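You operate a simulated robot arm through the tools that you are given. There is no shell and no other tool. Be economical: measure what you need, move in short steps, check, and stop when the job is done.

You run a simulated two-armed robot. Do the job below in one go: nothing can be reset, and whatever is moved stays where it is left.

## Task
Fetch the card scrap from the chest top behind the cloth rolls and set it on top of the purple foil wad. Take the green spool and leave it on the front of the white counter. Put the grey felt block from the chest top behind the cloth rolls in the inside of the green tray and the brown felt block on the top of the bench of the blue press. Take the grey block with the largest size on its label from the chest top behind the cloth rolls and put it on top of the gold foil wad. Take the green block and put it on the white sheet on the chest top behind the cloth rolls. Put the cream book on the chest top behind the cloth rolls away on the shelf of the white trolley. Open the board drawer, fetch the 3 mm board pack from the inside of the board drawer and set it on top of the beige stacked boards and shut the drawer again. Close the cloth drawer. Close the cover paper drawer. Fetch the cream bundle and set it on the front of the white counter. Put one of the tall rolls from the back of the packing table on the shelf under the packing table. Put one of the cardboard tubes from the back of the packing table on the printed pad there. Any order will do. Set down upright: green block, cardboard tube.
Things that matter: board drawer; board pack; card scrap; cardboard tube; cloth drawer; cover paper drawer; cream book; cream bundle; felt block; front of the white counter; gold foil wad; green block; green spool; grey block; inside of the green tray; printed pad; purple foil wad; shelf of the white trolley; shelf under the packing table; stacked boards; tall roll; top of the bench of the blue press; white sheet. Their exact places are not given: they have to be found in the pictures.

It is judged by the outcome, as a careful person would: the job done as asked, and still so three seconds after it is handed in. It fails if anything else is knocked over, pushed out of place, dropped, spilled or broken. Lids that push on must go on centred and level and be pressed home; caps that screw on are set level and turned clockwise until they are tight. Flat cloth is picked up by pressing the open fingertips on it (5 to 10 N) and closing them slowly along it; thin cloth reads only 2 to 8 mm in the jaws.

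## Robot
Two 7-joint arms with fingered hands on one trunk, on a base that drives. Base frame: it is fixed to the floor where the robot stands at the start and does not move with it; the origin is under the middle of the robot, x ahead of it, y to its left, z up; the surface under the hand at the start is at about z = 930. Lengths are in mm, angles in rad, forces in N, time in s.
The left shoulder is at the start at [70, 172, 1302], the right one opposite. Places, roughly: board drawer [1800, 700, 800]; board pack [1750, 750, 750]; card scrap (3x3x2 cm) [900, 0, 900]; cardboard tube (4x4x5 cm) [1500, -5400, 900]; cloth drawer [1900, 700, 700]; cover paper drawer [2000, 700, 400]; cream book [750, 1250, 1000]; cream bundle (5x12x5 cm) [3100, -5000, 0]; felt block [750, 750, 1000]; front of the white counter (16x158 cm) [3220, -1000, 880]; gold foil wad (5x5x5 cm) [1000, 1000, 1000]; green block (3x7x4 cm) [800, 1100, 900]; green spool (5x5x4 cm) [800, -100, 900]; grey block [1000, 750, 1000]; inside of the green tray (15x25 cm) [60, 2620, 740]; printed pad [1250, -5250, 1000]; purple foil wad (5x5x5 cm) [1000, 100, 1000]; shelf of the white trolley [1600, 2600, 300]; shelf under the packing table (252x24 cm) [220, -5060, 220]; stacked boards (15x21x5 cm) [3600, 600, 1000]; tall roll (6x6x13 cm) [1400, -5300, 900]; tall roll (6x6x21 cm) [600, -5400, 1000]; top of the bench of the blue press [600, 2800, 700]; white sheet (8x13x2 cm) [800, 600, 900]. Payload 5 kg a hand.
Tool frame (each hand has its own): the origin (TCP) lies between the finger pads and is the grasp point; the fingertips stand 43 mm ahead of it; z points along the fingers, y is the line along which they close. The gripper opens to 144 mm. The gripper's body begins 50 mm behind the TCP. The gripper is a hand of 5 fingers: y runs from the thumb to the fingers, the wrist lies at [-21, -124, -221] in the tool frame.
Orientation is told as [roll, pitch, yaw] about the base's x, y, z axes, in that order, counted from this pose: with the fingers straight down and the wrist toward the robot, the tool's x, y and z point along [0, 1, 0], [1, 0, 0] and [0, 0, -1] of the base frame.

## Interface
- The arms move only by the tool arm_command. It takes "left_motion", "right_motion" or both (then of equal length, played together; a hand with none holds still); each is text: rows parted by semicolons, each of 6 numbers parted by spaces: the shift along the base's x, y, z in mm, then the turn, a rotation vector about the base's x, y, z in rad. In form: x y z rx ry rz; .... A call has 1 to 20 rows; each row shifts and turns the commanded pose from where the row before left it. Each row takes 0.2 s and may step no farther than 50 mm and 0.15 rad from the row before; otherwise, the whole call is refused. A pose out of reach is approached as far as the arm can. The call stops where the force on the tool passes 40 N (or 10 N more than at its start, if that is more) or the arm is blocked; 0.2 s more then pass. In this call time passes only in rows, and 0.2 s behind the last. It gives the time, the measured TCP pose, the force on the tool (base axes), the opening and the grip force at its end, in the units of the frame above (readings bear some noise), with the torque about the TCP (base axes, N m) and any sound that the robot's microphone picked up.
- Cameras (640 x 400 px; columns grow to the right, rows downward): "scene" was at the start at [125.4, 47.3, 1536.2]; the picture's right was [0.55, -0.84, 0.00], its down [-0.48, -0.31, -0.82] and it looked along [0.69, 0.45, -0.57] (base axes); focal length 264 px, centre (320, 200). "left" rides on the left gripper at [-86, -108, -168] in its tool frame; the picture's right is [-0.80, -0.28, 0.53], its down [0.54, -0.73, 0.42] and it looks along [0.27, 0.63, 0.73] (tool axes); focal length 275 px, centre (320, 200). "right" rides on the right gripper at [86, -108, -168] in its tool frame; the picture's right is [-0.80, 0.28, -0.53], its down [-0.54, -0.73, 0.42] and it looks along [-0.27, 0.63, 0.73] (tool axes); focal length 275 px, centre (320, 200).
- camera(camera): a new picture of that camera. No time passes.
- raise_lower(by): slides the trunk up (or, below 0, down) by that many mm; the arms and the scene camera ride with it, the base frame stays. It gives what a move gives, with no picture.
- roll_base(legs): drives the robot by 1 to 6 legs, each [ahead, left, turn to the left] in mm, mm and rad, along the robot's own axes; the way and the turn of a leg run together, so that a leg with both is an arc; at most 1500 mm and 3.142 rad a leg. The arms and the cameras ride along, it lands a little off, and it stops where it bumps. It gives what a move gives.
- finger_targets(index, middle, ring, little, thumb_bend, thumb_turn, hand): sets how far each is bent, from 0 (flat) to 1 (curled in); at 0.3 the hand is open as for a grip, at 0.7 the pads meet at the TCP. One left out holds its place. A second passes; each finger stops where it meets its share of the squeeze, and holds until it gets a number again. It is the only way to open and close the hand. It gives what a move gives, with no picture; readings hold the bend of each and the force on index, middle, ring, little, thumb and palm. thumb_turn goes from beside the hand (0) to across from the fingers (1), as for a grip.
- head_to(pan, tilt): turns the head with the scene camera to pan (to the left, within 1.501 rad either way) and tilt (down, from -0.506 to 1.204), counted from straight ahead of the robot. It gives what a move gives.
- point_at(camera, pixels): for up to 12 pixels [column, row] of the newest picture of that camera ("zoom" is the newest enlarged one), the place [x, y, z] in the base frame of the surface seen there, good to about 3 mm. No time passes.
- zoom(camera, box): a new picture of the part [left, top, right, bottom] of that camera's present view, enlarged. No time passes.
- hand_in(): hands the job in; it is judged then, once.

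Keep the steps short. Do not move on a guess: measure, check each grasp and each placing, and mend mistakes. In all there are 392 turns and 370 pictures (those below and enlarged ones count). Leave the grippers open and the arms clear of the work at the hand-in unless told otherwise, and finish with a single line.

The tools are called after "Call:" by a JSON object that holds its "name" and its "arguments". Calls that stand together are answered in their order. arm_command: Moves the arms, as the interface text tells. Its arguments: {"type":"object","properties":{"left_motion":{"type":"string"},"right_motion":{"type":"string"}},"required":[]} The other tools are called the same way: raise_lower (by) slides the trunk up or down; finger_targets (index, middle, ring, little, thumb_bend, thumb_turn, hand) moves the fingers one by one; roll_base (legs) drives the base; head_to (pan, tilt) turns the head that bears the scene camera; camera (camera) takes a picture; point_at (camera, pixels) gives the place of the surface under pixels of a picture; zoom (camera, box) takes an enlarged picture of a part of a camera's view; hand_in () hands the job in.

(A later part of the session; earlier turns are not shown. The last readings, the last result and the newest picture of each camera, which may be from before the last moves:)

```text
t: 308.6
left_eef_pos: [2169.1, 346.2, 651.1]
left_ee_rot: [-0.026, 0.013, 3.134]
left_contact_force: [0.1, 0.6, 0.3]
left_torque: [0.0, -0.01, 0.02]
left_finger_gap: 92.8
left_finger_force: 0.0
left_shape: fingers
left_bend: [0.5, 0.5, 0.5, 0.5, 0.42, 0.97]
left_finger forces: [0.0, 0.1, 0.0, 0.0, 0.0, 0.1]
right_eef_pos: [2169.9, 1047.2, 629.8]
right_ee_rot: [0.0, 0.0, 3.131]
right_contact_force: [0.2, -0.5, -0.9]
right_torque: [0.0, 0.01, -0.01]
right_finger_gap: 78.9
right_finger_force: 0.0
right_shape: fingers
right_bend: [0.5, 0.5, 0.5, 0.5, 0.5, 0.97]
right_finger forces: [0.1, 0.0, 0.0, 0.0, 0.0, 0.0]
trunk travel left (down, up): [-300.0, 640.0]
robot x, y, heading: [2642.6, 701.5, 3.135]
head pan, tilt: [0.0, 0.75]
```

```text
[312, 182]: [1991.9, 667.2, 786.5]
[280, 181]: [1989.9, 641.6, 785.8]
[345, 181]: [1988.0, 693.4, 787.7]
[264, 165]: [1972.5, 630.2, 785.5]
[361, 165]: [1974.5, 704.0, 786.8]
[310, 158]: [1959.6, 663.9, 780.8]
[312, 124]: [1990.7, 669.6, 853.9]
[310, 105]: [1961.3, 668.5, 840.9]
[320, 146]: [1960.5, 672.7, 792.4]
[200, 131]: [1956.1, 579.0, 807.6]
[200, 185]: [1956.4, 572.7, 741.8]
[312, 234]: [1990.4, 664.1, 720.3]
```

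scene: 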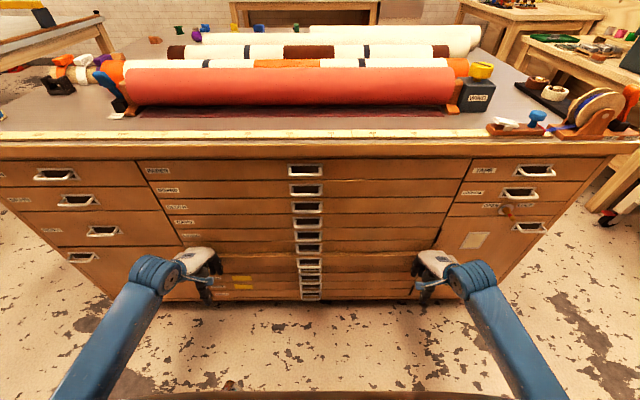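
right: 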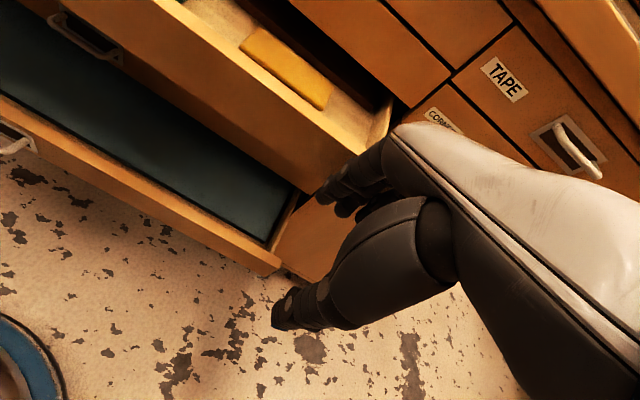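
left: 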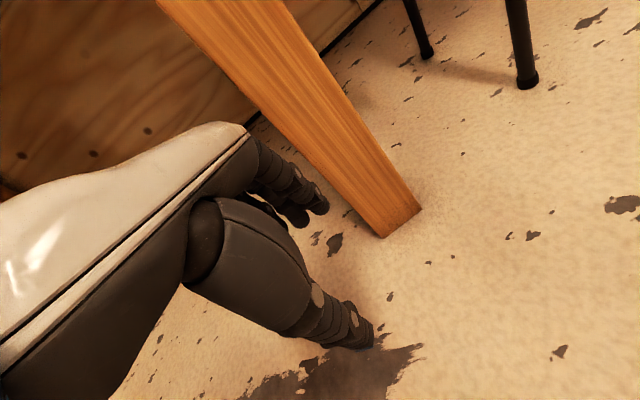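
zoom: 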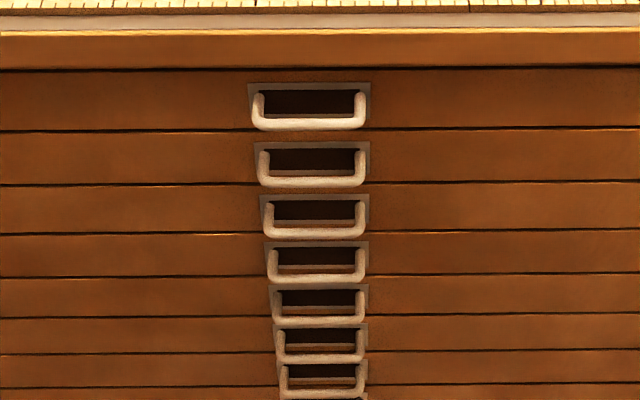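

BOARD handle: horizontal U-bar at x≈1990, z≈786, y 628–706. I'll pinch it with the right hand tilted forward ~55°, using index, middle and thumb. Move left 410 and raise the trunk.

Call:
{"name": "roll_base", "arguments": {"legs": [[0, 410, 0]]}}

Call:
{"name": "raise_lower", "arguments": {"by": 180}}

Call:
{"name": "arm_command", "arguments": {"right_motion": "0 4 8 0 0.137 0; 0 4 8 0 0.137 0; -5 4 8 0 0.137 0; -10 4 8 0 0.137 0; -15 4 8 0 0.137 0; -15 4 0 0 0.137 0; -15 4 0 0 0.137 0"}}

Call:
{"name": "camera", "arguments": {"camera": "scene"}}

Call:
{"name": "camera", "arguments": {"camera": "right"}}

```text
t: 311.1
left_eef_pos: [2168.5, -60.3, 652.4]
left_ee_rot: [-0.028, 0.014, 3.137]
left_contact_force: [0.3, -0.5, -1.5]
left_torque: [0.0, 0.0, -0.02]
left_finger_gap: 93.3
left_finger_force: 0.0
left_shape: fingers
left_bend: [0.5, 0.5, 0.5, 0.5, 0.42, 0.97]
left_finger forces: [0.0, 0.0, 0.1, 0.0, 0.0, 0.1]
right_eef_pos: [2166.5, 640.5, 631.5]
right_ee_rot: [0.001, 0.001, 3.138]
right_contact_force: [-0.1, -0.2, -0.3]
right_torque: [0.04, 0.0, 0.0]
right_finger_gap: 78.7
right_finger_force: 0.1
right_shape: fingers
right_bend: [0.5, 0.5, 0.5, 0.5, 0.5, 0.97]
right_finger forces: [0.1, 0.0, 0.1, 0.1, 0.1, 0.0]
trunk travel left (down, up): [-300.0, 640.0]
robot x, y, heading: [2643.3, 291.9, 3.137]
head pan, tilt: [0.0, 0.75]
```

```text
t: 313.1
left_eef_pos: [2168.3, -59.3, 831.5]
left_ee_rot: [-0.028, 0.014, 3.136]
left_contact_force: [-0.1, -0.3, 0.4]
left_torque: [-0.04, -0.01, 0.0]
left_finger_gap: 92.9
left_finger_force: 0.0
left_shape: fingers
left_bend: [0.5, 0.5, 0.5, 0.5, 0.42, 0.97]
left_finger forces: [0.0, 0.0, 0.0, 0.1, 0.0, 0.0]
right_eef_pos: [2166.3, 639.5, 810.1]
right_ee_rot: [0.003, -0.001, 3.136]
right_contact_force: [-0.3, 0.1, 0.5]
right_torque: [0.0, 0.04, 0.02]
right_finger_gap: 78.6
right_finger_force: 0.0
right_shape: fingers
right_bend: [0.5, 0.5, 0.5, 0.5, 0.5, 0.97]
right_finger forces: [0.0, 0.0, 0.1, 0.0, 0.1, 0.0]
trunk travel left (down, up): [-480.0, 460.0]
robot x, y, heading: [2641.5, 295.3, 3.137]
head pan, tilt: [0.0, 0.75]
```

```text
t: 314.7
left_eef_pos: [2167.7, -61.1, 831.0]
left_ee_rot: [-0.026, 0.013, 3.136]
left_contact_force: [-0.6, -0.1, 0.6]
left_torque: [0.0, -0.04, 0.02]
left_finger_gap: 92.9
left_finger_force: 0.0
left_shape: fingers
left_bend: [0.5, 0.5, 0.5, 0.5, 0.42, 0.97]
left_finger forces: [0.0, 0.0, 0.0, 0.1, 0.0, 0.1]
right_eef_pos: [2105.5, 668.3, 849.6]
right_ee_rot: [0.01, -0.962, 3.132]
right_contact_force: [-0.7, -0.7, 0.3]
right_torque: [-0.02, -0.01, -0.03]
right_finger_gap: 78.8
right_finger_force: 0.1
right_shape: fingers
right_bend: [0.5, 0.5, 0.5, 0.5, 0.5, 0.97]
right_finger forces: [0.0, 0.0, 0.0, 0.0, 0.0, 0.1]
trunk travel left (down, up): [-480.0, 460.0]
robot x, y, heading: [2643.6, 293.7, 3.135]
head pan, tilt: [0.0, 0.75]
```

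```text
207 pictures are left
```

scene: 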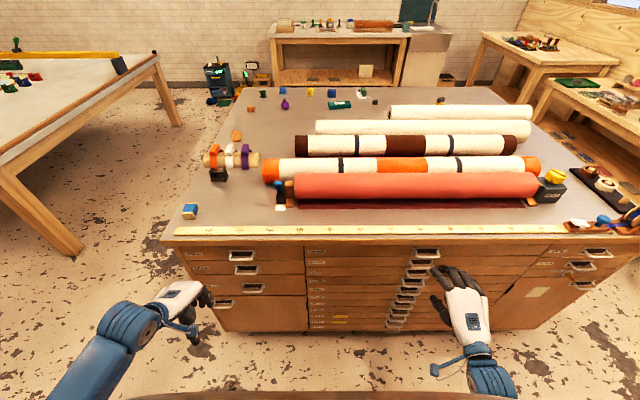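

```text
206 pictures are left
```

right: 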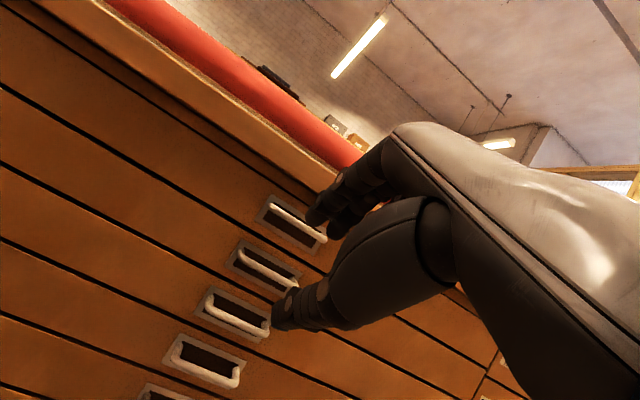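

Hand is tilted well. Curl ring and little away; set index, middle and thumb to a ~40 mm gap.

Call:
{"name": "finger_targets", "arguments": {"hand": "right", "index": 0.6, "middle": 0.6, "ring": 1.0, "little": 1.0, "thumb_bend": 0.6}}

Call:
{"name": "arm_command", "arguments": {"right_motion": "-22 -1 -5 0 0 0; -22 -1 -5 0 0 0"}}

Call:
{"name": "camera", "arguments": {"camera": "right"}}

Call:
{"name": "zoom", "arguments": {"camera": "scene", "box": [390, 230, 510, 330]}}

```text
t: 315.7
left_eef_pos: [2167.8, -60.2, 832.3]
left_ee_rot: [-0.025, 0.015, 3.137]
left_contact_force: [0.0, -0.1, 0.3]
left_torque: [-0.03, 0.05, -0.01]
left_finger_gap: 93.1
left_finger_force: 0.0
left_shape: fingers
left_bend: [0.5, 0.5, 0.5, 0.5, 0.42, 0.97]
left_finger forces: [0.1, 0.0, 0.0, 0.1, 0.0, 0.1]
right_eef_pos: [2105.5, 666.9, 850.1]
right_ee_rot: [0.012, -0.958, 3.133]
right_contact_force: [-0.8, 0.0, 0.8]
right_torque: [-0.01, 0.0, 0.03]
right_finger_gap: 43.3
right_finger_force: 0.0
right_shape: fingers
right_bend: [0.6, 0.6, 1.0, 1.0, 0.6, 0.97]
right_finger forces: [0.1, 0.1, 0.0, 0.1, 0.0, 0.0]
trunk travel left (down, up): [-480.0, 460.0]
robot x, y, heading: [2644.1, 299.4, 3.135]
head pan, tilt: [0.0, 0.75]
```

```text
t: 316.3
left_eef_pos: [2166.4, -60.3, 831.9]
left_ee_rot: [-0.026, 0.015, 3.137]
left_contact_force: [-0.4, -0.3, -0.4]
left_torque: [0.0, 0.03, 0.03]
left_finger_gap: 92.9
left_finger_force: 0.0
left_shape: fingers
left_bend: [0.5, 0.5, 0.5, 0.5, 0.42, 0.97]
left_finger forces: [0.1, 0.0, 0.0, 0.1, 0.0, 0.1]
right_eef_pos: [2061.5, 665.3, 840.1]
right_ee_rot: [0.011, -0.959, 3.132]
right_contact_force: [-0.9, 0.4, 0.5]
right_torque: [-0.04, 0.01, 0.02]
right_finger_gap: 43.3
right_finger_force: 0.1
right_shape: fingers
right_bend: [0.6, 0.6, 1.0, 1.0, 0.6, 0.97]
right_finger forces: [0.1, 0.0, 0.0, 0.0, 0.1, 0.1]
trunk travel left (down, up): [-480.0, 460.0]
robot x, y, heading: [2642.7, 293.1, 3.137]
head pan, tilt: [0.0, 0.75]
```

```text
205 pictures are left
```

right: 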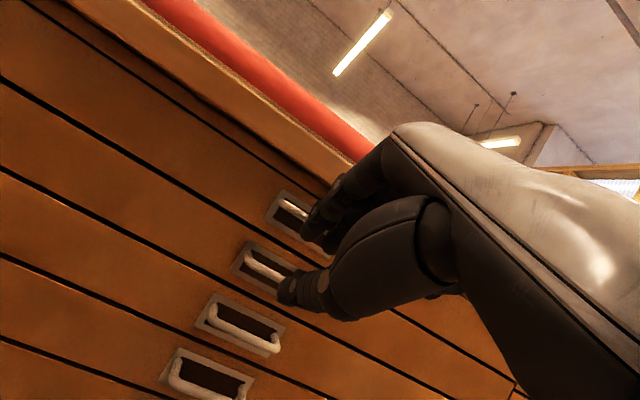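

```text
4.00 times, centred on (450, 280) of scene
```

zoom: 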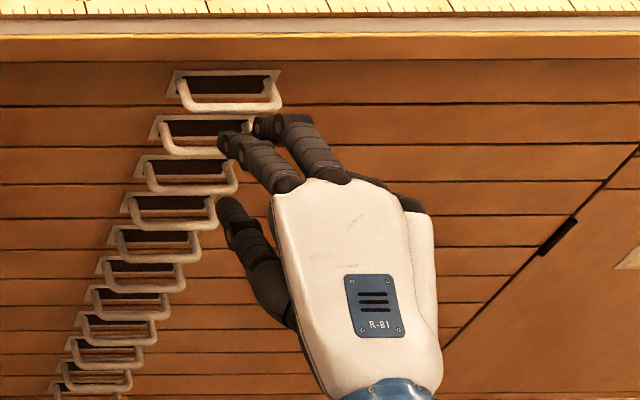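

Call:
{"name": "point_at", "arguments": {"camera": "right", "pixels": [[310, 232], [300, 225], [283, 288], [262, 262], [245, 250], [290, 275], [290, 205], [325, 240]]}}

Call:
{"name": "point_at", "arguments": {"camera": "zoom", "pixels": [[265, 128], [232, 140], [225, 205], [195, 150], [200, 192]]}}

```text
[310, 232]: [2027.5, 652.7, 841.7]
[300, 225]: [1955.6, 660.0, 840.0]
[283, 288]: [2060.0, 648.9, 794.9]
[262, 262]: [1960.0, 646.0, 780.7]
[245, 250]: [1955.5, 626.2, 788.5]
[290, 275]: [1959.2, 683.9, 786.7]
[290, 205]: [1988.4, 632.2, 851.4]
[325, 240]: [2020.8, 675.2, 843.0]
```

```text
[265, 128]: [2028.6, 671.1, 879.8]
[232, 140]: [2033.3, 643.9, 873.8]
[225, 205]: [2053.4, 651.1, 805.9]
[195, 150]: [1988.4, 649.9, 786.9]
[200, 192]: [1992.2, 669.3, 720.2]
```

The PAPER handle is close above, so I tilt the hand further to ~75° and lower it to line up with the BOARD bar.

Call:
{"name": "arm_command", "arguments": {"right_motion": "6 0 -12 0 0.117 0; 0 0 -12 0 0.117 0; 0 0 -11 0 0.117 0"}}

Call:
{"name": "camera", "arguments": {"camera": "right"}}

Call:
{"name": "point_at", "arguments": {"camera": "right", "pixels": [[310, 232], [325, 240], [283, 288], [290, 292], [262, 262], [300, 215]]}}

```text
t: 317.1
left_eef_pos: [2166.4, -59.2, 832.2]
left_ee_rot: [-0.027, 0.014, 3.136]
left_contact_force: [-0.7, -0.1, 0.1]
left_torque: [-0.01, -0.04, -0.01]
left_finger_gap: 93.0
left_finger_force: 0.2
left_shape: fingers
left_bend: [0.5, 0.5, 0.5, 0.5, 0.42, 0.97]
left_finger forces: [0.0, 0.0, 0.1, 0.1, 0.0, 0.0]
right_eef_pos: [2067.6, 665.6, 804.7]
right_ee_rot: [0.025, -1.31, 3.118]
right_contact_force: [1.0, -0.4, 0.2]
right_torque: [0.03, -0.02, 0.0]
right_finger_gap: 42.9
right_finger_force: 0.1
right_shape: fingers
right_bend: [0.6, 0.6, 1.0, 1.0, 0.6, 0.97]
right_finger forces: [0.0, 0.0, 0.1, 0.0, 0.1, 0.0]
trunk travel left (down, up): [-480.0, 460.0]
robot x, y, heading: [2642.4, 294.6, 3.135]
head pan, tilt: [0.0, 0.75]
```

```text
203 pictures are left
```

right: 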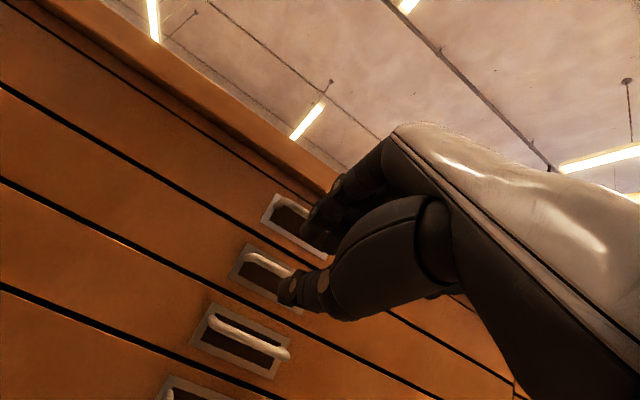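

```text
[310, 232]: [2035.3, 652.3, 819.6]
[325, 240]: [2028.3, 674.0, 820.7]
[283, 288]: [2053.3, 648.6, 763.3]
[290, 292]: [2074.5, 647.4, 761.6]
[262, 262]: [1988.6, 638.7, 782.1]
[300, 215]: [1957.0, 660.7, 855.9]
```

Aligned: bar z 786 lies between thumb and fingers. Advance 58 mm.

Call:
{"name": "arm_command", "arguments": {"right_motion": "-20 -1 -3 0 0 0; -20 0 -3 0 0 0; -17 0 -2 0 0 0"}}

Call:
{"name": "camera", "arguments": {"camera": "right"}}

Call:
{"name": "zoom", "arguments": {"camera": "scene", "box": [380, 230, 500, 310]}}

```text
t: 317.9
left_eef_pos: [2168.5, -60.7, 831.7]
left_ee_rot: [-0.028, 0.014, 3.136]
left_contact_force: [-1.2, 0.4, -0.5]
left_torque: [0.02, 0.01, 0.03]
left_finger_gap: 92.8
left_finger_force: 0.1
left_shape: fingers
left_bend: [0.5, 0.5, 0.5, 0.5, 0.42, 0.97]
left_finger forces: [0.1, 0.0, 0.0, 0.1, 0.0, 0.1]
right_eef_pos: [2013.0, 665.0, 795.5]
right_ee_rot: [0.023, -1.308, 3.117]
right_contact_force: [11.6, -1.4, -7.4]
right_torque: [-0.06, 0.39, -0.09]
right_finger_gap: 43.0
right_finger_force: 6.5
right_shape: fingers
right_bend: [0.6, 0.64, 1.0, 1.0, 0.6, 0.97]
right_finger forces: [0.0, 13.4, 0.0, 0.0, 0.0, 0.0]
trunk travel left (down, up): [-480.0, 460.0]
robot x, y, heading: [2639.1, 295.6, 3.133]
head pan, tilt: [0.0, 0.75]
```

```text
202 pictures are left
```

right: 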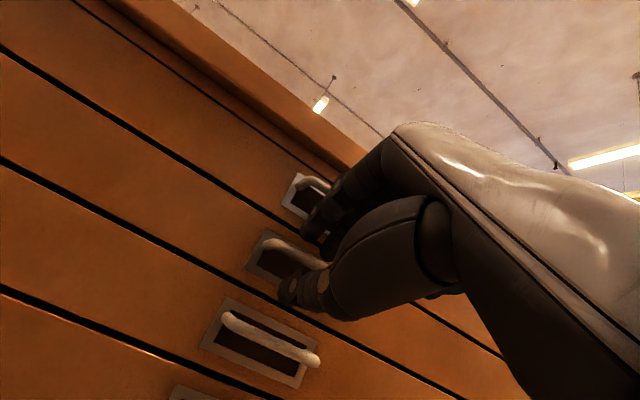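

```text
5.00 times, centred on (440, 270) of scene
```

zoom: 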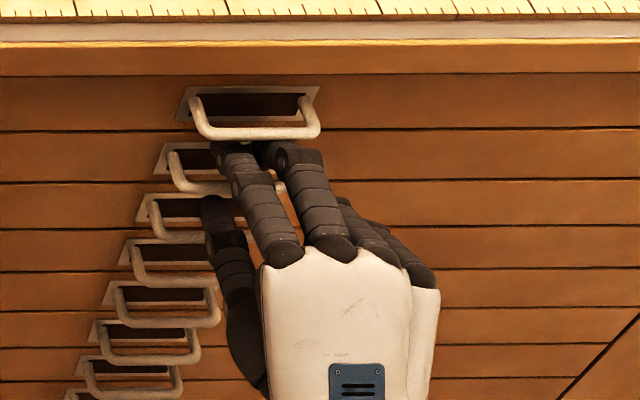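

The middle fingertip touches the drawer front area. Close the pinch on the bar.

Call:
{"name": "finger_targets", "arguments": {"hand": "right", "index": 0.72, "middle": 0.72, "thumb_bend": 0.72}}

Call:
{"name": "camera", "arguments": {"camera": "right"}}

Call:
{"name": "zoom", "arguments": {"camera": "right", "box": [220, 150, 380, 330]}}

```text
t: 318.9
left_eef_pos: [2167.2, -59.8, 832.2]
left_ee_rot: [-0.025, 0.014, 3.135]
left_contact_force: [-0.1, -0.7, -0.1]
left_torque: [-0.02, -0.01, 0.03]
left_finger_gap: 92.7
left_finger_force: 0.1
left_shape: fingers
left_bend: [0.5, 0.5, 0.5, 0.5, 0.42, 0.97]
left_finger forces: [0.1, 0.0, 0.1, 0.0, 0.0, 0.1]
right_eef_pos: [2011.9, 665.0, 795.7]
right_ee_rot: [0.023, -1.311, 3.119]
right_contact_force: [-2.7, 2.2, -1.9]
right_torque: [0.11, -0.05, -0.04]
right_finger_gap: 9.5
right_finger_force: 6.9
right_shape: fingers
right_bend: [0.72, 0.72, 1.0, 1.0, 0.68, 0.98]
right_finger forces: [2.5, 2.9, 0.0, 0.0, 7.6, 0.0]
trunk travel left (down, up): [-480.0, 460.0]
robot x, y, heading: [2641.8, 295.2, 3.141]
head pan, tilt: [0.0, 0.75]
```

```text
200 pictures are left
```

right: 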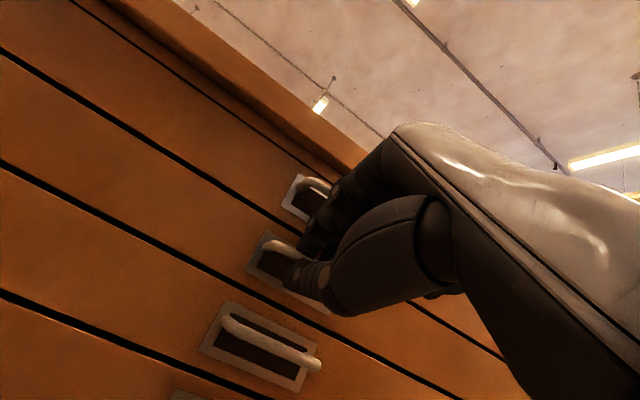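

```text
2.22 times, centred on (300, 240) of right
```

zoom: 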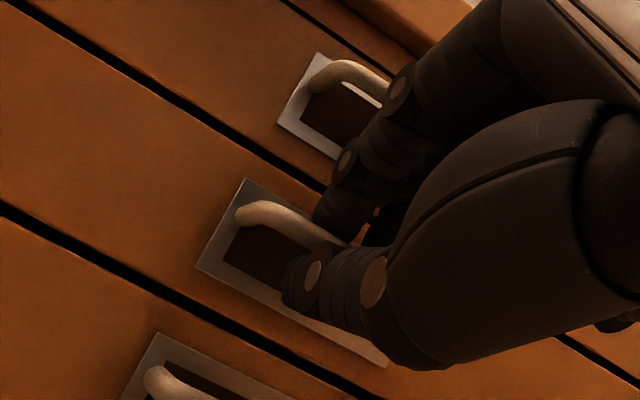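

The bar is pinched (gap 9.5 mm). Squeeze more and pull gently.

Call:
{"name": "finger_targets", "arguments": {"hand": "right", "index": 0.8, "middle": 0.8, "thumb_bend": 0.8}}

Call:
{"name": "arm_command", "arguments": {"right_motion": "10 0 0 0 0 0; 15 0 0 0 0 0; 15 0 0 0 0 0"}}

Call:
{"name": "zoom", "arguments": {"camera": "scene", "box": [290, 220, 530, 330]}}

```text
t: 319.9
left_eef_pos: [2167.5, -60.9, 832.5]
left_ee_rot: [-0.028, 0.014, 3.136]
left_contact_force: [-0.5, -0.6, -0.4]
left_torque: [0.02, -0.01, 0.01]
left_finger_gap: 92.7
left_finger_force: 0.1
left_shape: fingers
left_bend: [0.5, 0.5, 0.5, 0.5, 0.42, 0.97]
left_finger forces: [0.0, 0.0, 0.0, 0.0, 0.0, 0.0]
right_eef_pos: [2010.0, 665.2, 796.3]
right_ee_rot: [0.025, -1.307, 3.119]
right_contact_force: [1.3, 3.9, -5.0]
right_torque: [0.37, -0.17, 0.08]
right_finger_gap: 6.2
right_finger_force: 24.7
right_shape: fingers
right_bend: [0.75, 0.75, 1.0, 1.0, 0.69, 0.97]
right_finger forces: [12.4, 12.7, 0.0, 0.1, 24.0, 0.0]
trunk travel left (down, up): [-480.0, 460.0]
robot x, y, heading: [2636.2, 295.0, 3.137]
head pan, tilt: [0.0, 0.75]
```

```text
t: 320.7
left_eef_pos: [2167.2, -59.6, 831.7]
left_ee_rot: [-0.025, 0.014, 3.137]
left_contact_force: [0.0, -0.4, 0.0]
left_torque: [0.01, 0.02, 0.03]
left_finger_gap: 93.0
left_finger_force: 0.1
left_shape: fingers
left_bend: [0.5, 0.5, 0.5, 0.5, 0.42, 0.97]
left_finger forces: [0.0, 0.2, 0.1, 0.0, 0.0, 0.1]
right_eef_pos: [2051.5, 664.7, 797.4]
right_ee_rot: [0.023, -1.309, 3.117]
right_contact_force: [-0.1, 3.3, -4.3]
right_torque: [0.38, -0.17, 0.05]
right_finger_gap: 5.9
right_finger_force: 24.6
right_shape: fingers
right_bend: [0.75, 0.75, 1.0, 1.0, 0.69, 0.97]
right_finger forces: [12.1, 12.4, 0.0, 0.0, 24.2, 0.1]
trunk travel left (down, up): [-480.0, 460.0]
robot x, y, heading: [2642.1, 295.3, 3.14]
head pan, tilt: [0.0, 0.75]
```

```text
2.67 times, centred on (410, 275) of scene
```

zoom: 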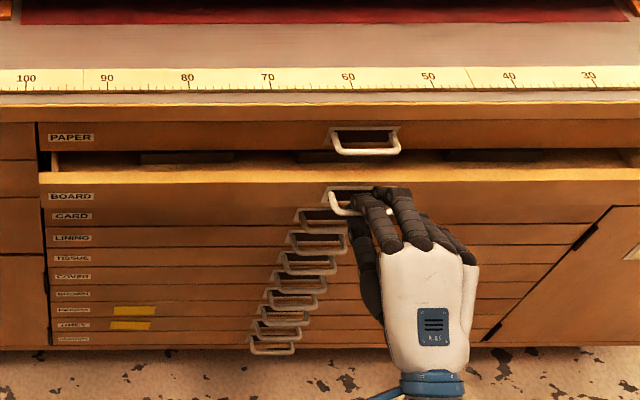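

The BOARD drawer opens. Keep pulling.

Call:
{"name": "arm_command", "arguments": {"right_motion": "20 0 0 0 0 0; 25 0 0 0 0 0; 25 0 0 0 0 0; 25 0 0 0 0 0; 25 0 0 0 0 0"}}

Call:
{"name": "camera", "arguments": {"camera": "scene"}}

```text
t: 321.9
left_eef_pos: [2168.6, -61.1, 832.8]
left_ee_rot: [-0.027, 0.013, 3.136]
left_contact_force: [0.2, 0.2, -0.1]
left_torque: [0.03, 0.01, 0.01]
left_finger_gap: 92.8
left_finger_force: 0.2
left_shape: fingers
left_bend: [0.5, 0.5, 0.5, 0.5, 0.42, 0.97]
left_finger forces: [0.0, 0.0, 0.0, 0.0, 0.1, 0.0]
right_eef_pos: [2173.4, 664.3, 796.2]
right_ee_rot: [0.027, -1.309, 3.117]
right_contact_force: [2.2, 2.6, -7.3]
right_torque: [0.37, -0.23, 0.11]
right_finger_gap: 5.8
right_finger_force: 23.8
right_shape: fingers
right_bend: [0.75, 0.75, 1.0, 1.0, 0.7, 0.97]
right_finger forces: [11.2, 11.9, 0.1, 0.1, 24.8, 0.0]
trunk travel left (down, up): [-480.0, 460.0]
robot x, y, heading: [2644.9, 291.1, 3.134]
head pan, tilt: [0.0, 0.75]
```

```text
197 pictures are left
```

scene: 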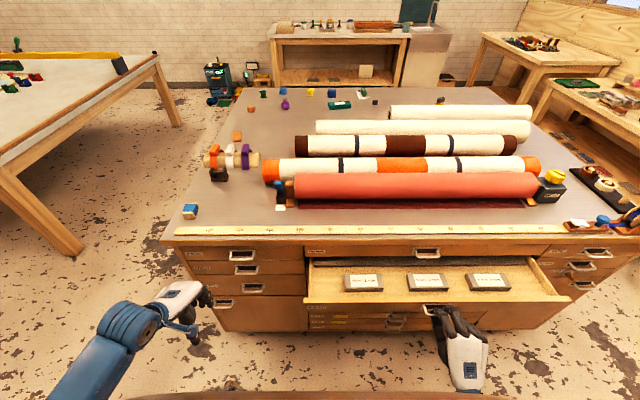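

Three labelled packs show. Pull ~70 mm more for access, then read labels.

Call:
{"name": "arm_command", "arguments": {"right_motion": "25 0 0 0 0 0; 25 0 0 0 0 0; 20 0 0 0 0 0"}}

Call:
{"name": "zoom", "arguments": {"camera": "scene", "box": [300, 250, 580, 330]}}

Call:
{"name": "zoom", "arguments": {"camera": "scene", "box": [330, 265, 520, 305]}}

```text
t: 322.7
left_eef_pos: [2169.2, -60.0, 831.9]
left_ee_rot: [-0.028, 0.012, 3.137]
left_contact_force: [0.7, -0.3, 0.0]
left_torque: [0.01, 0.01, -0.03]
left_finger_gap: 92.8
left_finger_force: 0.1
left_shape: fingers
left_bend: [0.5, 0.5, 0.5, 0.5, 0.42, 0.97]
left_finger forces: [0.0, 0.0, 0.1, 0.0, 0.0, 0.1]
right_eef_pos: [2241.8, 665.2, 796.8]
right_ee_rot: [0.021, -1.309, 3.12]
right_contact_force: [-1.8, 3.7, -7.2]
right_torque: [0.37, -0.21, 0.03]
right_finger_gap: 5.7
right_finger_force: 24.0
right_shape: fingers
right_bend: [0.75, 0.75, 1.0, 1.0, 0.7, 0.97]
right_finger forces: [10.8, 11.1, 0.0, 0.0, 25.6, 0.0]
trunk travel left (down, up): [-480.0, 460.0]
robot x, y, heading: [2643.0, 292.4, 3.137]
head pan, tilt: [0.0, 0.75]
```

```text
2.29 times, centred on (440, 290) of scene
```

zoom: 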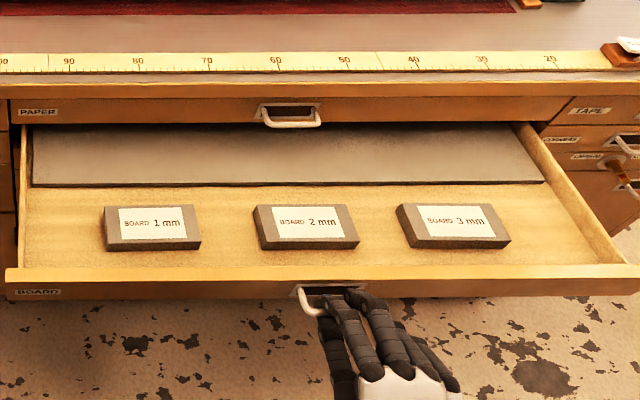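

```text
3.37 times, centred on (425, 285) of scene
```

zoom: 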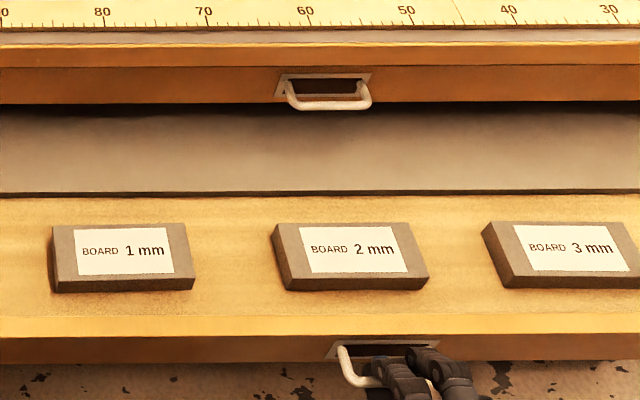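

The 3 mm pack is the right one. Measure it and the drawer.

Call:
{"name": "point_at", "arguments": {"camera": "zoom", "pixels": [[490, 230], [615, 228], [637, 275], [510, 280], [565, 255], [500, 250], [515, 287], [560, 305], [560, 205], [560, 330], [430, 250]]}}

```text
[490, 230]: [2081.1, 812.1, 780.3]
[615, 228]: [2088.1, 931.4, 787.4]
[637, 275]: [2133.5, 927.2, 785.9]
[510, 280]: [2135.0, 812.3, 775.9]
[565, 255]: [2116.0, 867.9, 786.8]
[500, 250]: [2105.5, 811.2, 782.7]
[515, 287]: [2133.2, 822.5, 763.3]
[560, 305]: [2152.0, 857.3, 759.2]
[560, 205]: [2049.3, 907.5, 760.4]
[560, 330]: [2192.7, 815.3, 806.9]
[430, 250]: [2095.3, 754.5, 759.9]
```

Pack: x 2080–2138, y 811–932, z 760–787. Release the handle and withdraw the hand.

Call:
{"name": "finger_targets", "arguments": {"hand": "right", "index": 0.58, "middle": 0.58, "thumb_bend": 0.56}}

Call:
{"name": "arm_command", "arguments": {"right_motion": "15 0 3 0 0 0; 20 0 5 0 0 0; 20 0 6 0 0 0"}}

Call:
{"name": "camera", "arguments": {"camera": "scene"}}

```text
t: 323.7
left_eef_pos: [2167.1, -59.0, 832.2]
left_ee_rot: [-0.026, 0.014, 3.136]
left_contact_force: [0.3, 0.2, 0.5]
left_torque: [0.01, -0.03, 0.02]
left_finger_gap: 93.0
left_finger_force: 0.1
left_shape: fingers
left_bend: [0.5, 0.5, 0.5, 0.5, 0.42, 0.97]
left_finger forces: [0.0, 0.0, 0.0, 0.1, 0.0, 0.0]
right_eef_pos: [2242.1, 664.9, 798.0]
right_ee_rot: [0.025, -1.31, 3.118]
right_contact_force: [-0.6, 0.2, -0.3]
right_torque: [0.01, -0.02, -0.02]
right_finger_gap: 54.7
right_finger_force: 0.0
right_shape: fingers
right_bend: [0.57, 0.57, 1.0, 1.0, 0.56, 0.97]
right_finger forces: [0.0, 0.1, 0.1, 0.0, 0.0, 0.1]
trunk travel left (down, up): [-480.0, 460.0]
robot x, y, heading: [2639.6, 300.1, 3.138]
head pan, tilt: [0.0, 0.75]
```

```text
t: 324.5
left_eef_pos: [2168.1, -60.7, 832.7]
left_ee_rot: [-0.029, 0.015, 3.136]
left_contact_force: [0.2, 0.0, 0.0]
left_torque: [-0.01, 0.01, -0.01]
left_finger_gap: 92.8
left_finger_force: 0.0
left_shape: fingers
left_bend: [0.5, 0.5, 0.5, 0.5, 0.42, 0.97]
left_finger forces: [0.1, 0.0, 0.1, 0.0, 0.0, 0.0]
right_eef_pos: [2296.3, 665.5, 810.5]
right_ee_rot: [0.023, -1.31, 3.121]
right_contact_force: [0.0, -0.5, 0.6]
right_torque: [0.01, 0.02, -0.01]
right_finger_gap: 54.5
right_finger_force: 0.1
right_shape: fingers
right_bend: [0.57, 0.57, 1.0, 1.0, 0.56, 0.97]
right_finger forces: [0.0, 0.1, 0.0, 0.0, 0.1, 0.0]
trunk travel left (down, up): [-480.0, 460.0]
robot x, y, heading: [2641.1, 290.1, 3.137]
head pan, tilt: [0.0, 0.75]
```

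```text
194 pictures are left
```

scene: 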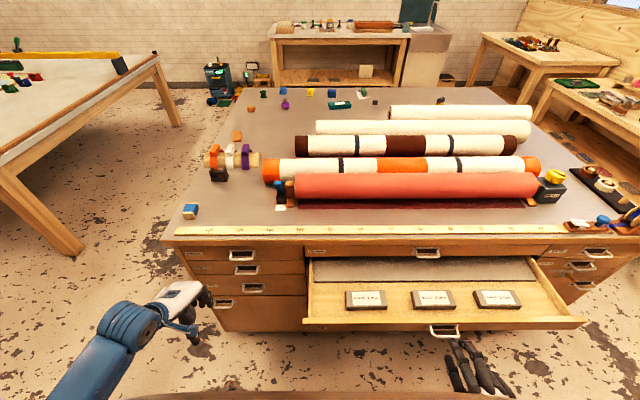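

Rotate the hand back to vertical while raising it, and open the fingers.

Call:
{"name": "arm_command", "arguments": {"right_motion": "0 0 20 0 -0.131 0; 0 0 20 0 -0.131 0; 0 0 20 0 -0.131 0; 0 0 20 0 -0.131 0; 0 0 20 0 -0.131 0; -20 0 15 0 -0.131 0; -25 0 15 0 -0.131 0; -25 0 15 0 -0.131 0; -25 0 15 0 -0.131 0; -25 0 15 0 -0.131 0"}}

Call:
{"name": "finger_targets", "arguments": {"hand": "right", "index": 0.46, "middle": 0.46, "ring": 0.46, "little": 0.46, "thumb_bend": 0.46}}

Call:
{"name": "roll_base", "arguments": {"legs": [[0, -260, 0]]}}

Call:
{"name": "camera", "arguments": {"camera": "right"}}

```text
t: 326.7
left_eef_pos: [2165.8, -58.6, 831.1]
left_ee_rot: [-0.026, 0.015, 3.137]
left_contact_force: [-1.0, 1.1, -0.2]
left_torque: [-0.06, -0.09, 0.01]
left_finger_gap: 93.0
left_finger_force: 0.0
left_shape: fingers
left_bend: [0.5, 0.5, 0.5, 0.5, 0.42, 0.97]
left_finger forces: [0.0, 0.0, 0.1, 0.0, 0.0, 0.0]
right_eef_pos: [2165.6, 674.8, 969.6]
right_ee_rot: [0.001, 0.006, 3.134]
right_contact_force: [-1.1, -0.3, -1.4]
right_torque: [-0.04, -0.03, 0.02]
right_finger_gap: 55.0
right_finger_force: 0.0
right_shape: fingers
right_bend: [0.57, 0.57, 1.0, 1.0, 0.56, 0.97]
right_finger forces: [0.0, 0.1, 0.1, 0.0, 0.0, 0.1]
right hand out of reach, approached as far as the arm can: row 7, 8
trunk travel left (down, up): [-480.0, 460.0]
robot x, y, heading: [2642.3, 294.4, 3.133]
head pan, tilt: [0.0, 0.75]
```

```text
t: 327.7
left_eef_pos: [2167.3, -60.2, 831.3]
left_ee_rot: [-0.026, 0.013, 3.136]
left_contact_force: [-0.1, 0.0, 0.0]
left_torque: [-0.02, 0.02, -0.01]
left_finger_gap: 93.0
left_finger_force: 0.0
left_shape: fingers
left_bend: [0.5, 0.5, 0.5, 0.5, 0.42, 0.97]
left_finger forces: [0.0, 0.0, 0.0, 0.0, 0.0, 0.0]
right_eef_pos: [2167.0, 673.3, 969.2]
right_ee_rot: [0.002, 0.001, 3.137]
right_contact_force: [0.1, 0.1, -0.7]
right_torque: [0.04, 0.0, 0.03]
right_finger_gap: 92.3
right_finger_force: 0.0
right_shape: fingers
right_bend: [0.46, 0.46, 0.46, 0.46, 0.46, 0.97]
right_finger forces: [0.0, 0.0, 0.0, 0.0, 0.0, 0.0]
trunk travel left (down, up): [-480.0, 460.0]
robot x, y, heading: [2643.1, 294.9, 3.141]
head pan, tilt: [0.0, 0.75]
```

```text
t: 329.6
left_eef_pos: [2168.0, 198.2, 830.8]
left_ee_rot: [-0.027, 0.017, 3.14]
left_contact_force: [-0.1, 0.3, -0.2]
left_torque: [0.04, 0.0, -0.01]
left_finger_gap: 92.7
left_finger_force: 0.1
left_shape: fingers
left_bend: [0.5, 0.5, 0.5, 0.5, 0.42, 0.97]
left_finger forces: [0.0, 0.0, 0.1, 0.0, 0.0, 0.0]
right_eef_pos: [2167.5, 933.1, 969.3]
right_ee_rot: [0.002, 0.003, 3.138]
right_contact_force: [-0.6, 0.6, -1.0]
right_torque: [-0.01, -0.02, 0.02]
right_finger_gap: 92.4
right_finger_force: 0.0
right_shape: fingers
right_bend: [0.46, 0.46, 0.46, 0.46, 0.46, 0.97]
right_finger forces: [0.0, 0.1, 0.1, 0.1, 0.1, 0.0]
trunk travel left (down, up): [-480.0, 460.0]
robot x, y, heading: [2640.7, 552.8, 3.139]
head pan, tilt: [0.0, 0.75]
```

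```text
193 pictures are left
```

right: 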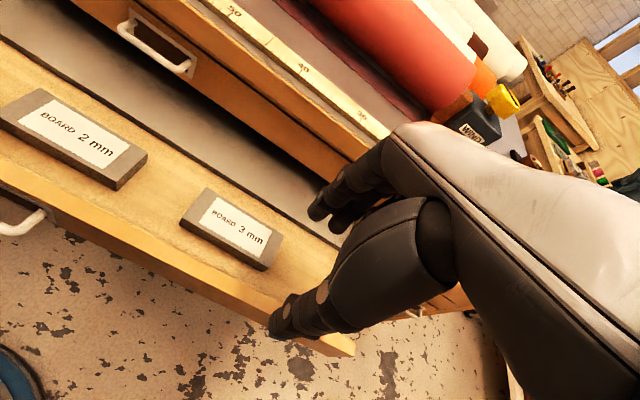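

Call:
{"name": "point_at", "arguments": {"camera": "right", "pixels": [[207, 190], [281, 238], [262, 268], [183, 222], [230, 230], [275, 245], [190, 235]]}}

```text
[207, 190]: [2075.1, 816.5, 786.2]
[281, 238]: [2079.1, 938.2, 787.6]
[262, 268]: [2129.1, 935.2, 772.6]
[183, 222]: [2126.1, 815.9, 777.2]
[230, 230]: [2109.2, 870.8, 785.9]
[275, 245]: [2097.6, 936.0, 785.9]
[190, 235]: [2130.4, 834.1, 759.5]
```

Pack centre (2104, 875). Move over it and descend to TCP z≈812.

Call:
{"name": "arm_command", "arguments": {"right_motion": "-32 -35 0 0 0 0; -31 -36 0 0 0 0; 0 0 -40 0 0 0; 0 0 -40 0 0 0; 0 0 -40 0 0 0; 0 0 -33 0 0 0"}}

Call:
{"name": "camera", "arguments": {"camera": "right"}}

```text
t: 330.9
left_eef_pos: [2171.0, 198.3, 832.6]
left_ee_rot: [-0.026, 0.014, 3.138]
left_contact_force: [0.8, -0.2, 0.1]
left_torque: [0.0, 0.02, -0.03]
left_finger_gap: 92.9
left_finger_force: 0.1
left_shape: fingers
left_bend: [0.5, 0.5, 0.5, 0.5, 0.42, 0.97]
left_finger forces: [0.0, 0.1, 0.1, 0.0, 0.0, 0.1]
right_eef_pos: [2099.8, 860.4, 837.6]
right_ee_rot: [0.006, -0.017, 3.138]
right_contact_force: [0.9, 0.0, -0.6]
right_torque: [-0.05, -0.01, 0.0]
right_finger_gap: 93.2
right_finger_force: 0.0
right_shape: fingers
right_bend: [0.46, 0.46, 0.46, 0.46, 0.46, 0.97]
right_finger forces: [0.0, 0.1, 0.0, 0.0, 0.1, 0.0]
trunk travel left (down, up): [-480.0, 460.0]
robot x, y, heading: [2641.1, 555.2, 3.133]
head pan, tilt: [0.0, 0.75]
stopped in row 6 (right hand): the force on the tool passed its limit at 67 N (the readings are from after the stop); the commanded pose is now the measured one
```

```text
192 pictures are left
```

right: 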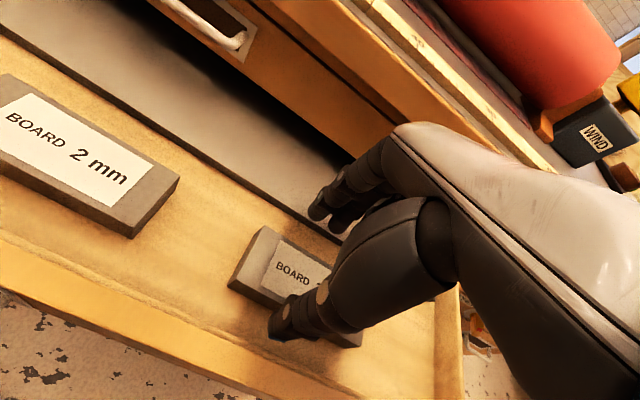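

The fingers touched the grey sheet lying behind the pack. I measure the gap between them.

Call:
{"name": "point_at", "arguments": {"camera": "right", "pixels": [[240, 165], [230, 168], [290, 205], [225, 180], [280, 225], [265, 228], [250, 245], [200, 200]]}}

Call:
{"name": "arm_command", "arguments": {"right_motion": "0 0 20 0 0 0"}}

```text
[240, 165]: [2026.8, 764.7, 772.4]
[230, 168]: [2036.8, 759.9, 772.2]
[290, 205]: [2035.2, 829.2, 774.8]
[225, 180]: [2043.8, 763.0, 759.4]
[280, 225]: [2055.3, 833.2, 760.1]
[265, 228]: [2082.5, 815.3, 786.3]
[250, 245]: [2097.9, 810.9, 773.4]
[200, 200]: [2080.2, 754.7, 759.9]
```

```text
t: 331.4
left_eef_pos: [2169.2, 198.8, 833.4]
left_ee_rot: [-0.026, 0.016, 3.139]
left_contact_force: [-0.3, 0.0, -0.4]
left_torque: [0.02, 0.01, 0.0]
left_finger_gap: 92.8
left_finger_force: 0.1
left_shape: fingers
left_bend: [0.5, 0.5, 0.5, 0.5, 0.42, 0.97]
left_finger forces: [0.0, 0.0, 0.0, 0.1, 0.1, 0.0]
right_eef_pos: [2098.5, 859.6, 859.4]
right_ee_rot: [0.005, -0.019, 3.135]
right_contact_force: [0.4, -0.8, 0.4]
right_torque: [0.0, 0.05, -0.01]
right_finger_gap: 93.2
right_finger_force: 0.0
right_shape: fingers
right_bend: [0.46, 0.46, 0.46, 0.46, 0.46, 0.97]
right_finger forces: [0.0, 0.1, 0.0, 0.0, 0.1, 0.0]
trunk travel left (down, up): [-480.0, 460.0]
robot x, y, heading: [2640.7, 552.4, 3.137]
head pan, tilt: [0.0, 0.75]
```

The thumb likely landed on the drawer's front edge. I narrow the hand to ~75 mm and re-centre at x≈2102.

Call:
{"name": "finger_targets", "arguments": {"hand": "right", "index": 0.515, "middle": 0.515, "ring": 0.515, "little": 0.515, "thumb_bend": 0.515}}

Call:
{"name": "arm_command", "arguments": {"right_motion": "4 2 -12 0 -0.017 0; 0 0 -12 0 0 0; 0 0 -12 0 0 0"}}

Call:
{"name": "arm_command", "arguments": {"right_motion": "0 0 -10 0 0 0"}}

Call:
{"name": "zoom", "arguments": {"camera": "right", "box": [200, 150, 400, 360]}}

```text
t: 332.4
left_eef_pos: [2169.1, 199.1, 830.9]
left_ee_rot: [-0.026, 0.014, 3.138]
left_contact_force: [-0.7, 0.5, 0.2]
left_torque: [0.0, -0.03, 0.01]
left_finger_gap: 92.9
left_finger_force: 0.0
left_shape: fingers
left_bend: [0.5, 0.5, 0.5, 0.5, 0.42, 0.97]
left_finger forces: [0.0, 0.0, 0.1, 0.1, 0.0, 0.0]
right_eef_pos: [2097.5, 860.0, 857.6]
right_ee_rot: [0.006, -0.019, 3.137]
right_contact_force: [0.0, -0.3, -0.3]
right_torque: [-0.01, 0.01, -0.01]
right_finger_gap: 75.7
right_finger_force: 0.0
right_shape: fingers
right_bend: [0.51, 0.51, 0.51, 0.51, 0.51, 0.97]
right_finger forces: [0.0, 0.0, 0.0, 0.1, 0.0, 0.0]
trunk travel left (down, up): [-480.0, 460.0]
robot x, y, heading: [2643.0, 553.0, 3.138]
head pan, tilt: [0.0, 0.75]
```

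```text
t: 333.1
left_eef_pos: [2167.1, 198.4, 830.9]
left_ee_rot: [-0.026, 0.014, 3.139]
left_contact_force: [-0.7, 0.7, 0.3]
left_torque: [0.0, 0.02, -0.02]
left_finger_gap: 93.0
left_finger_force: 0.1
left_shape: fingers
left_bend: [0.5, 0.5, 0.5, 0.5, 0.42, 0.97]
left_finger forces: [0.0, 0.1, 0.0, 0.0, 0.1, 0.0]
right_eef_pos: [2103.4, 861.6, 822.1]
right_ee_rot: [0.005, -0.001, 3.136]
right_contact_force: [0.4, 0.6, 0.2]
right_torque: [0.0, 0.05, 0.02]
right_finger_gap: 75.4
right_finger_force: 0.1
right_shape: fingers
right_bend: [0.51, 0.51, 0.51, 0.51, 0.51, 0.97]
right_finger forces: [0.1, 0.1, 0.1, 0.1, 0.0, 0.0]
trunk travel left (down, up): [-480.0, 460.0]
robot x, y, heading: [2641.2, 553.6, 3.136]
head pan, tilt: [0.0, 0.75]
```

```text
t: 333.6
left_eef_pos: [2169.4, 199.0, 831.5]
left_ee_rot: [-0.027, 0.015, 3.138]
left_contact_force: [-0.2, 0.3, -0.1]
left_torque: [0.0, 0.0, 0.02]
left_finger_gap: 92.9
left_finger_force: 0.2
left_shape: fingers
left_bend: [0.5, 0.5, 0.5, 0.5, 0.42, 0.97]
left_finger forces: [0.1, 0.0, 0.0, 0.0, 0.0, 0.0]
right_eef_pos: [2102.7, 863.6, 813.4]
right_ee_rot: [0.002, -0.001, 3.136]
right_contact_force: [0.5, -0.6, 0.7]
right_torque: [-0.03, 0.01, 0.01]
right_finger_gap: 75.5
right_finger_force: 0.1
right_shape: fingers
right_bend: [0.51, 0.51, 0.51, 0.51, 0.51, 0.97]
right_finger forces: [0.0, 0.1, 0.0, 0.0, 0.1, 0.1]
trunk travel left (down, up): [-480.0, 460.0]
robot x, y, heading: [2644.3, 557.1, 3.135]
head pan, tilt: [0.0, 0.75]
```

```text
1.90 times, centred on (300, 255) of right
```

zoom: 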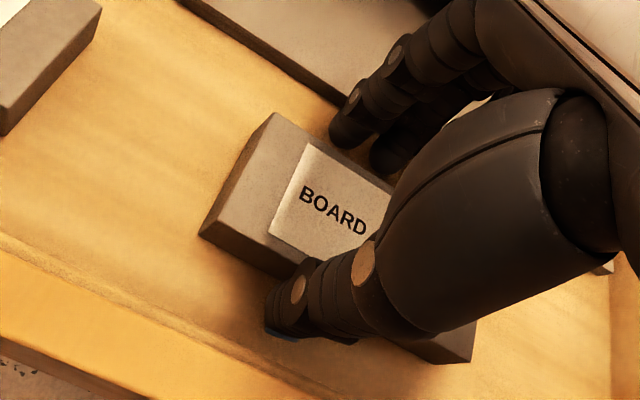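

Clean straddle. Close and lift.

Call:
{"name": "finger_targets", "arguments": {"hand": "right", "index": 0.6, "middle": 0.6, "ring": 0.6, "little": 0.6, "thumb_bend": 0.6}}

Call:
{"name": "finger_targets", "arguments": {"hand": "right", "index": 0.68, "middle": 0.68, "ring": 0.68, "little": 0.66, "thumb_bend": 0.69}}

Call:
{"name": "arm_command", "arguments": {"right_motion": "0 0 15 0 0 0; 0 0 35 0 0 0; 0 0 40 0 0 0; 0 0 40 0 0 0; 0 0 30 0 0 0"}}

Call:
{"name": "camera", "arguments": {"camera": "right"}}

```text
t: 334.6
left_eef_pos: [2169.6, 199.1, 830.9]
left_ee_rot: [-0.026, 0.013, 3.139]
left_contact_force: [-0.3, -0.4, 0.6]
left_torque: [0.0, 0.0, -0.01]
left_finger_gap: 93.1
left_finger_force: 0.1
left_shape: fingers
left_bend: [0.5, 0.5, 0.5, 0.5, 0.42, 0.97]
left_finger forces: [0.0, 0.1, 0.1, 0.0, 0.0, 0.0]
right_eef_pos: [2103.2, 862.8, 813.0]
right_ee_rot: [0.006, -0.002, 3.136]
right_contact_force: [-0.9, 0.9, -0.2]
right_torque: [-0.03, -0.04, 0.02]
right_finger_gap: 58.5
right_finger_force: 7.4
right_shape: fingers
right_bend: [0.57, 0.58, 0.59, 0.6, 0.56, 0.97]
right_finger forces: [3.7, 2.5, 0.9, 0.1, 7.4, 0.0]
trunk travel left (down, up): [-480.0, 460.0]
robot x, y, heading: [2640.0, 555.6, 3.136]
head pan, tilt: [0.0, 0.75]
```

```text
t: 335.6
left_eef_pos: [2168.8, 197.7, 831.0]
left_ee_rot: [-0.027, 0.015, 3.138]
left_contact_force: [0.1, -0.6, -0.4]
left_torque: [0.0, 0.01, -0.02]
left_finger_gap: 92.9
left_finger_force: 0.0
left_shape: fingers
left_bend: [0.5, 0.5, 0.5, 0.5, 0.42, 0.97]
left_finger forces: [0.0, 0.1, 0.0, 0.0, 0.0, 0.0]
right_eef_pos: [2103.0, 862.9, 811.4]
right_ee_rot: [0.005, -0.002, 3.137]
right_contact_force: [0.2, 0.6, 0.7]
right_torque: [0.0, -0.01, 0.0]
right_finger_gap: 57.3
right_finger_force: 21.7
right_shape: fingers
right_bend: [0.59, 0.63, 0.65, 0.66, 0.56, 0.95]
right_finger forces: [10.6, 7.7, 3.2, 0.0, 21.4, 0.2]
trunk travel left (down, up): [-480.0, 460.0]
robot x, y, heading: [2642.6, 552.0, 3.136]
head pan, tilt: [0.0, 0.75]
```

```text
t: 336.8
left_eef_pos: [2169.2, 198.8, 831.1]
left_ee_rot: [-0.025, 0.015, 3.139]
left_contact_force: [-1.0, -0.5, -1.3]
left_torque: [-0.03, -0.01, 0.02]
left_finger_gap: 92.9
left_finger_force: 0.1
left_shape: fingers
left_bend: [0.5, 0.5, 0.5, 0.5, 0.42, 0.97]
left_finger forces: [0.1, 0.1, 0.1, 0.0, 0.0, 0.1]
right_eef_pos: [2101.8, 864.1, 973.4]
right_ee_rot: [0.006, -0.002, 3.137]
right_contact_force: [-0.1, 0.3, -2.7]
right_torque: [-0.01, 0.0, -0.01]
right_finger_gap: 56.7
right_finger_force: 21.2
right_shape: fingers
right_bend: [0.6, 0.63, 0.65, 0.66, 0.56, 0.95]
right_finger forces: [10.4, 7.6, 3.3, 0.0, 21.3, 0.0]
trunk travel left (down, up): [-480.0, 460.0]
robot x, y, heading: [2641.4, 551.4, 3.141]
head pan, tilt: [0.0, 0.75]
```

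```text
190 pictures are left
```

right: 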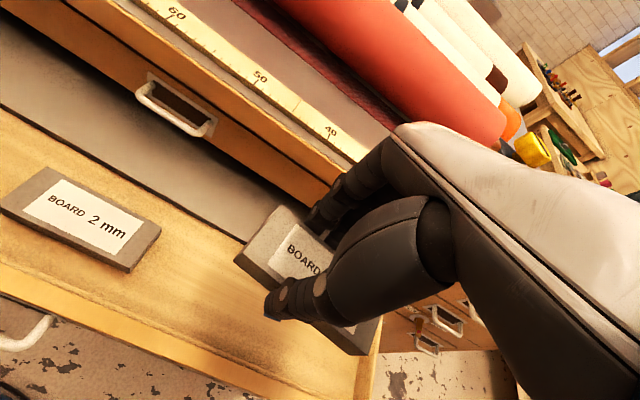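

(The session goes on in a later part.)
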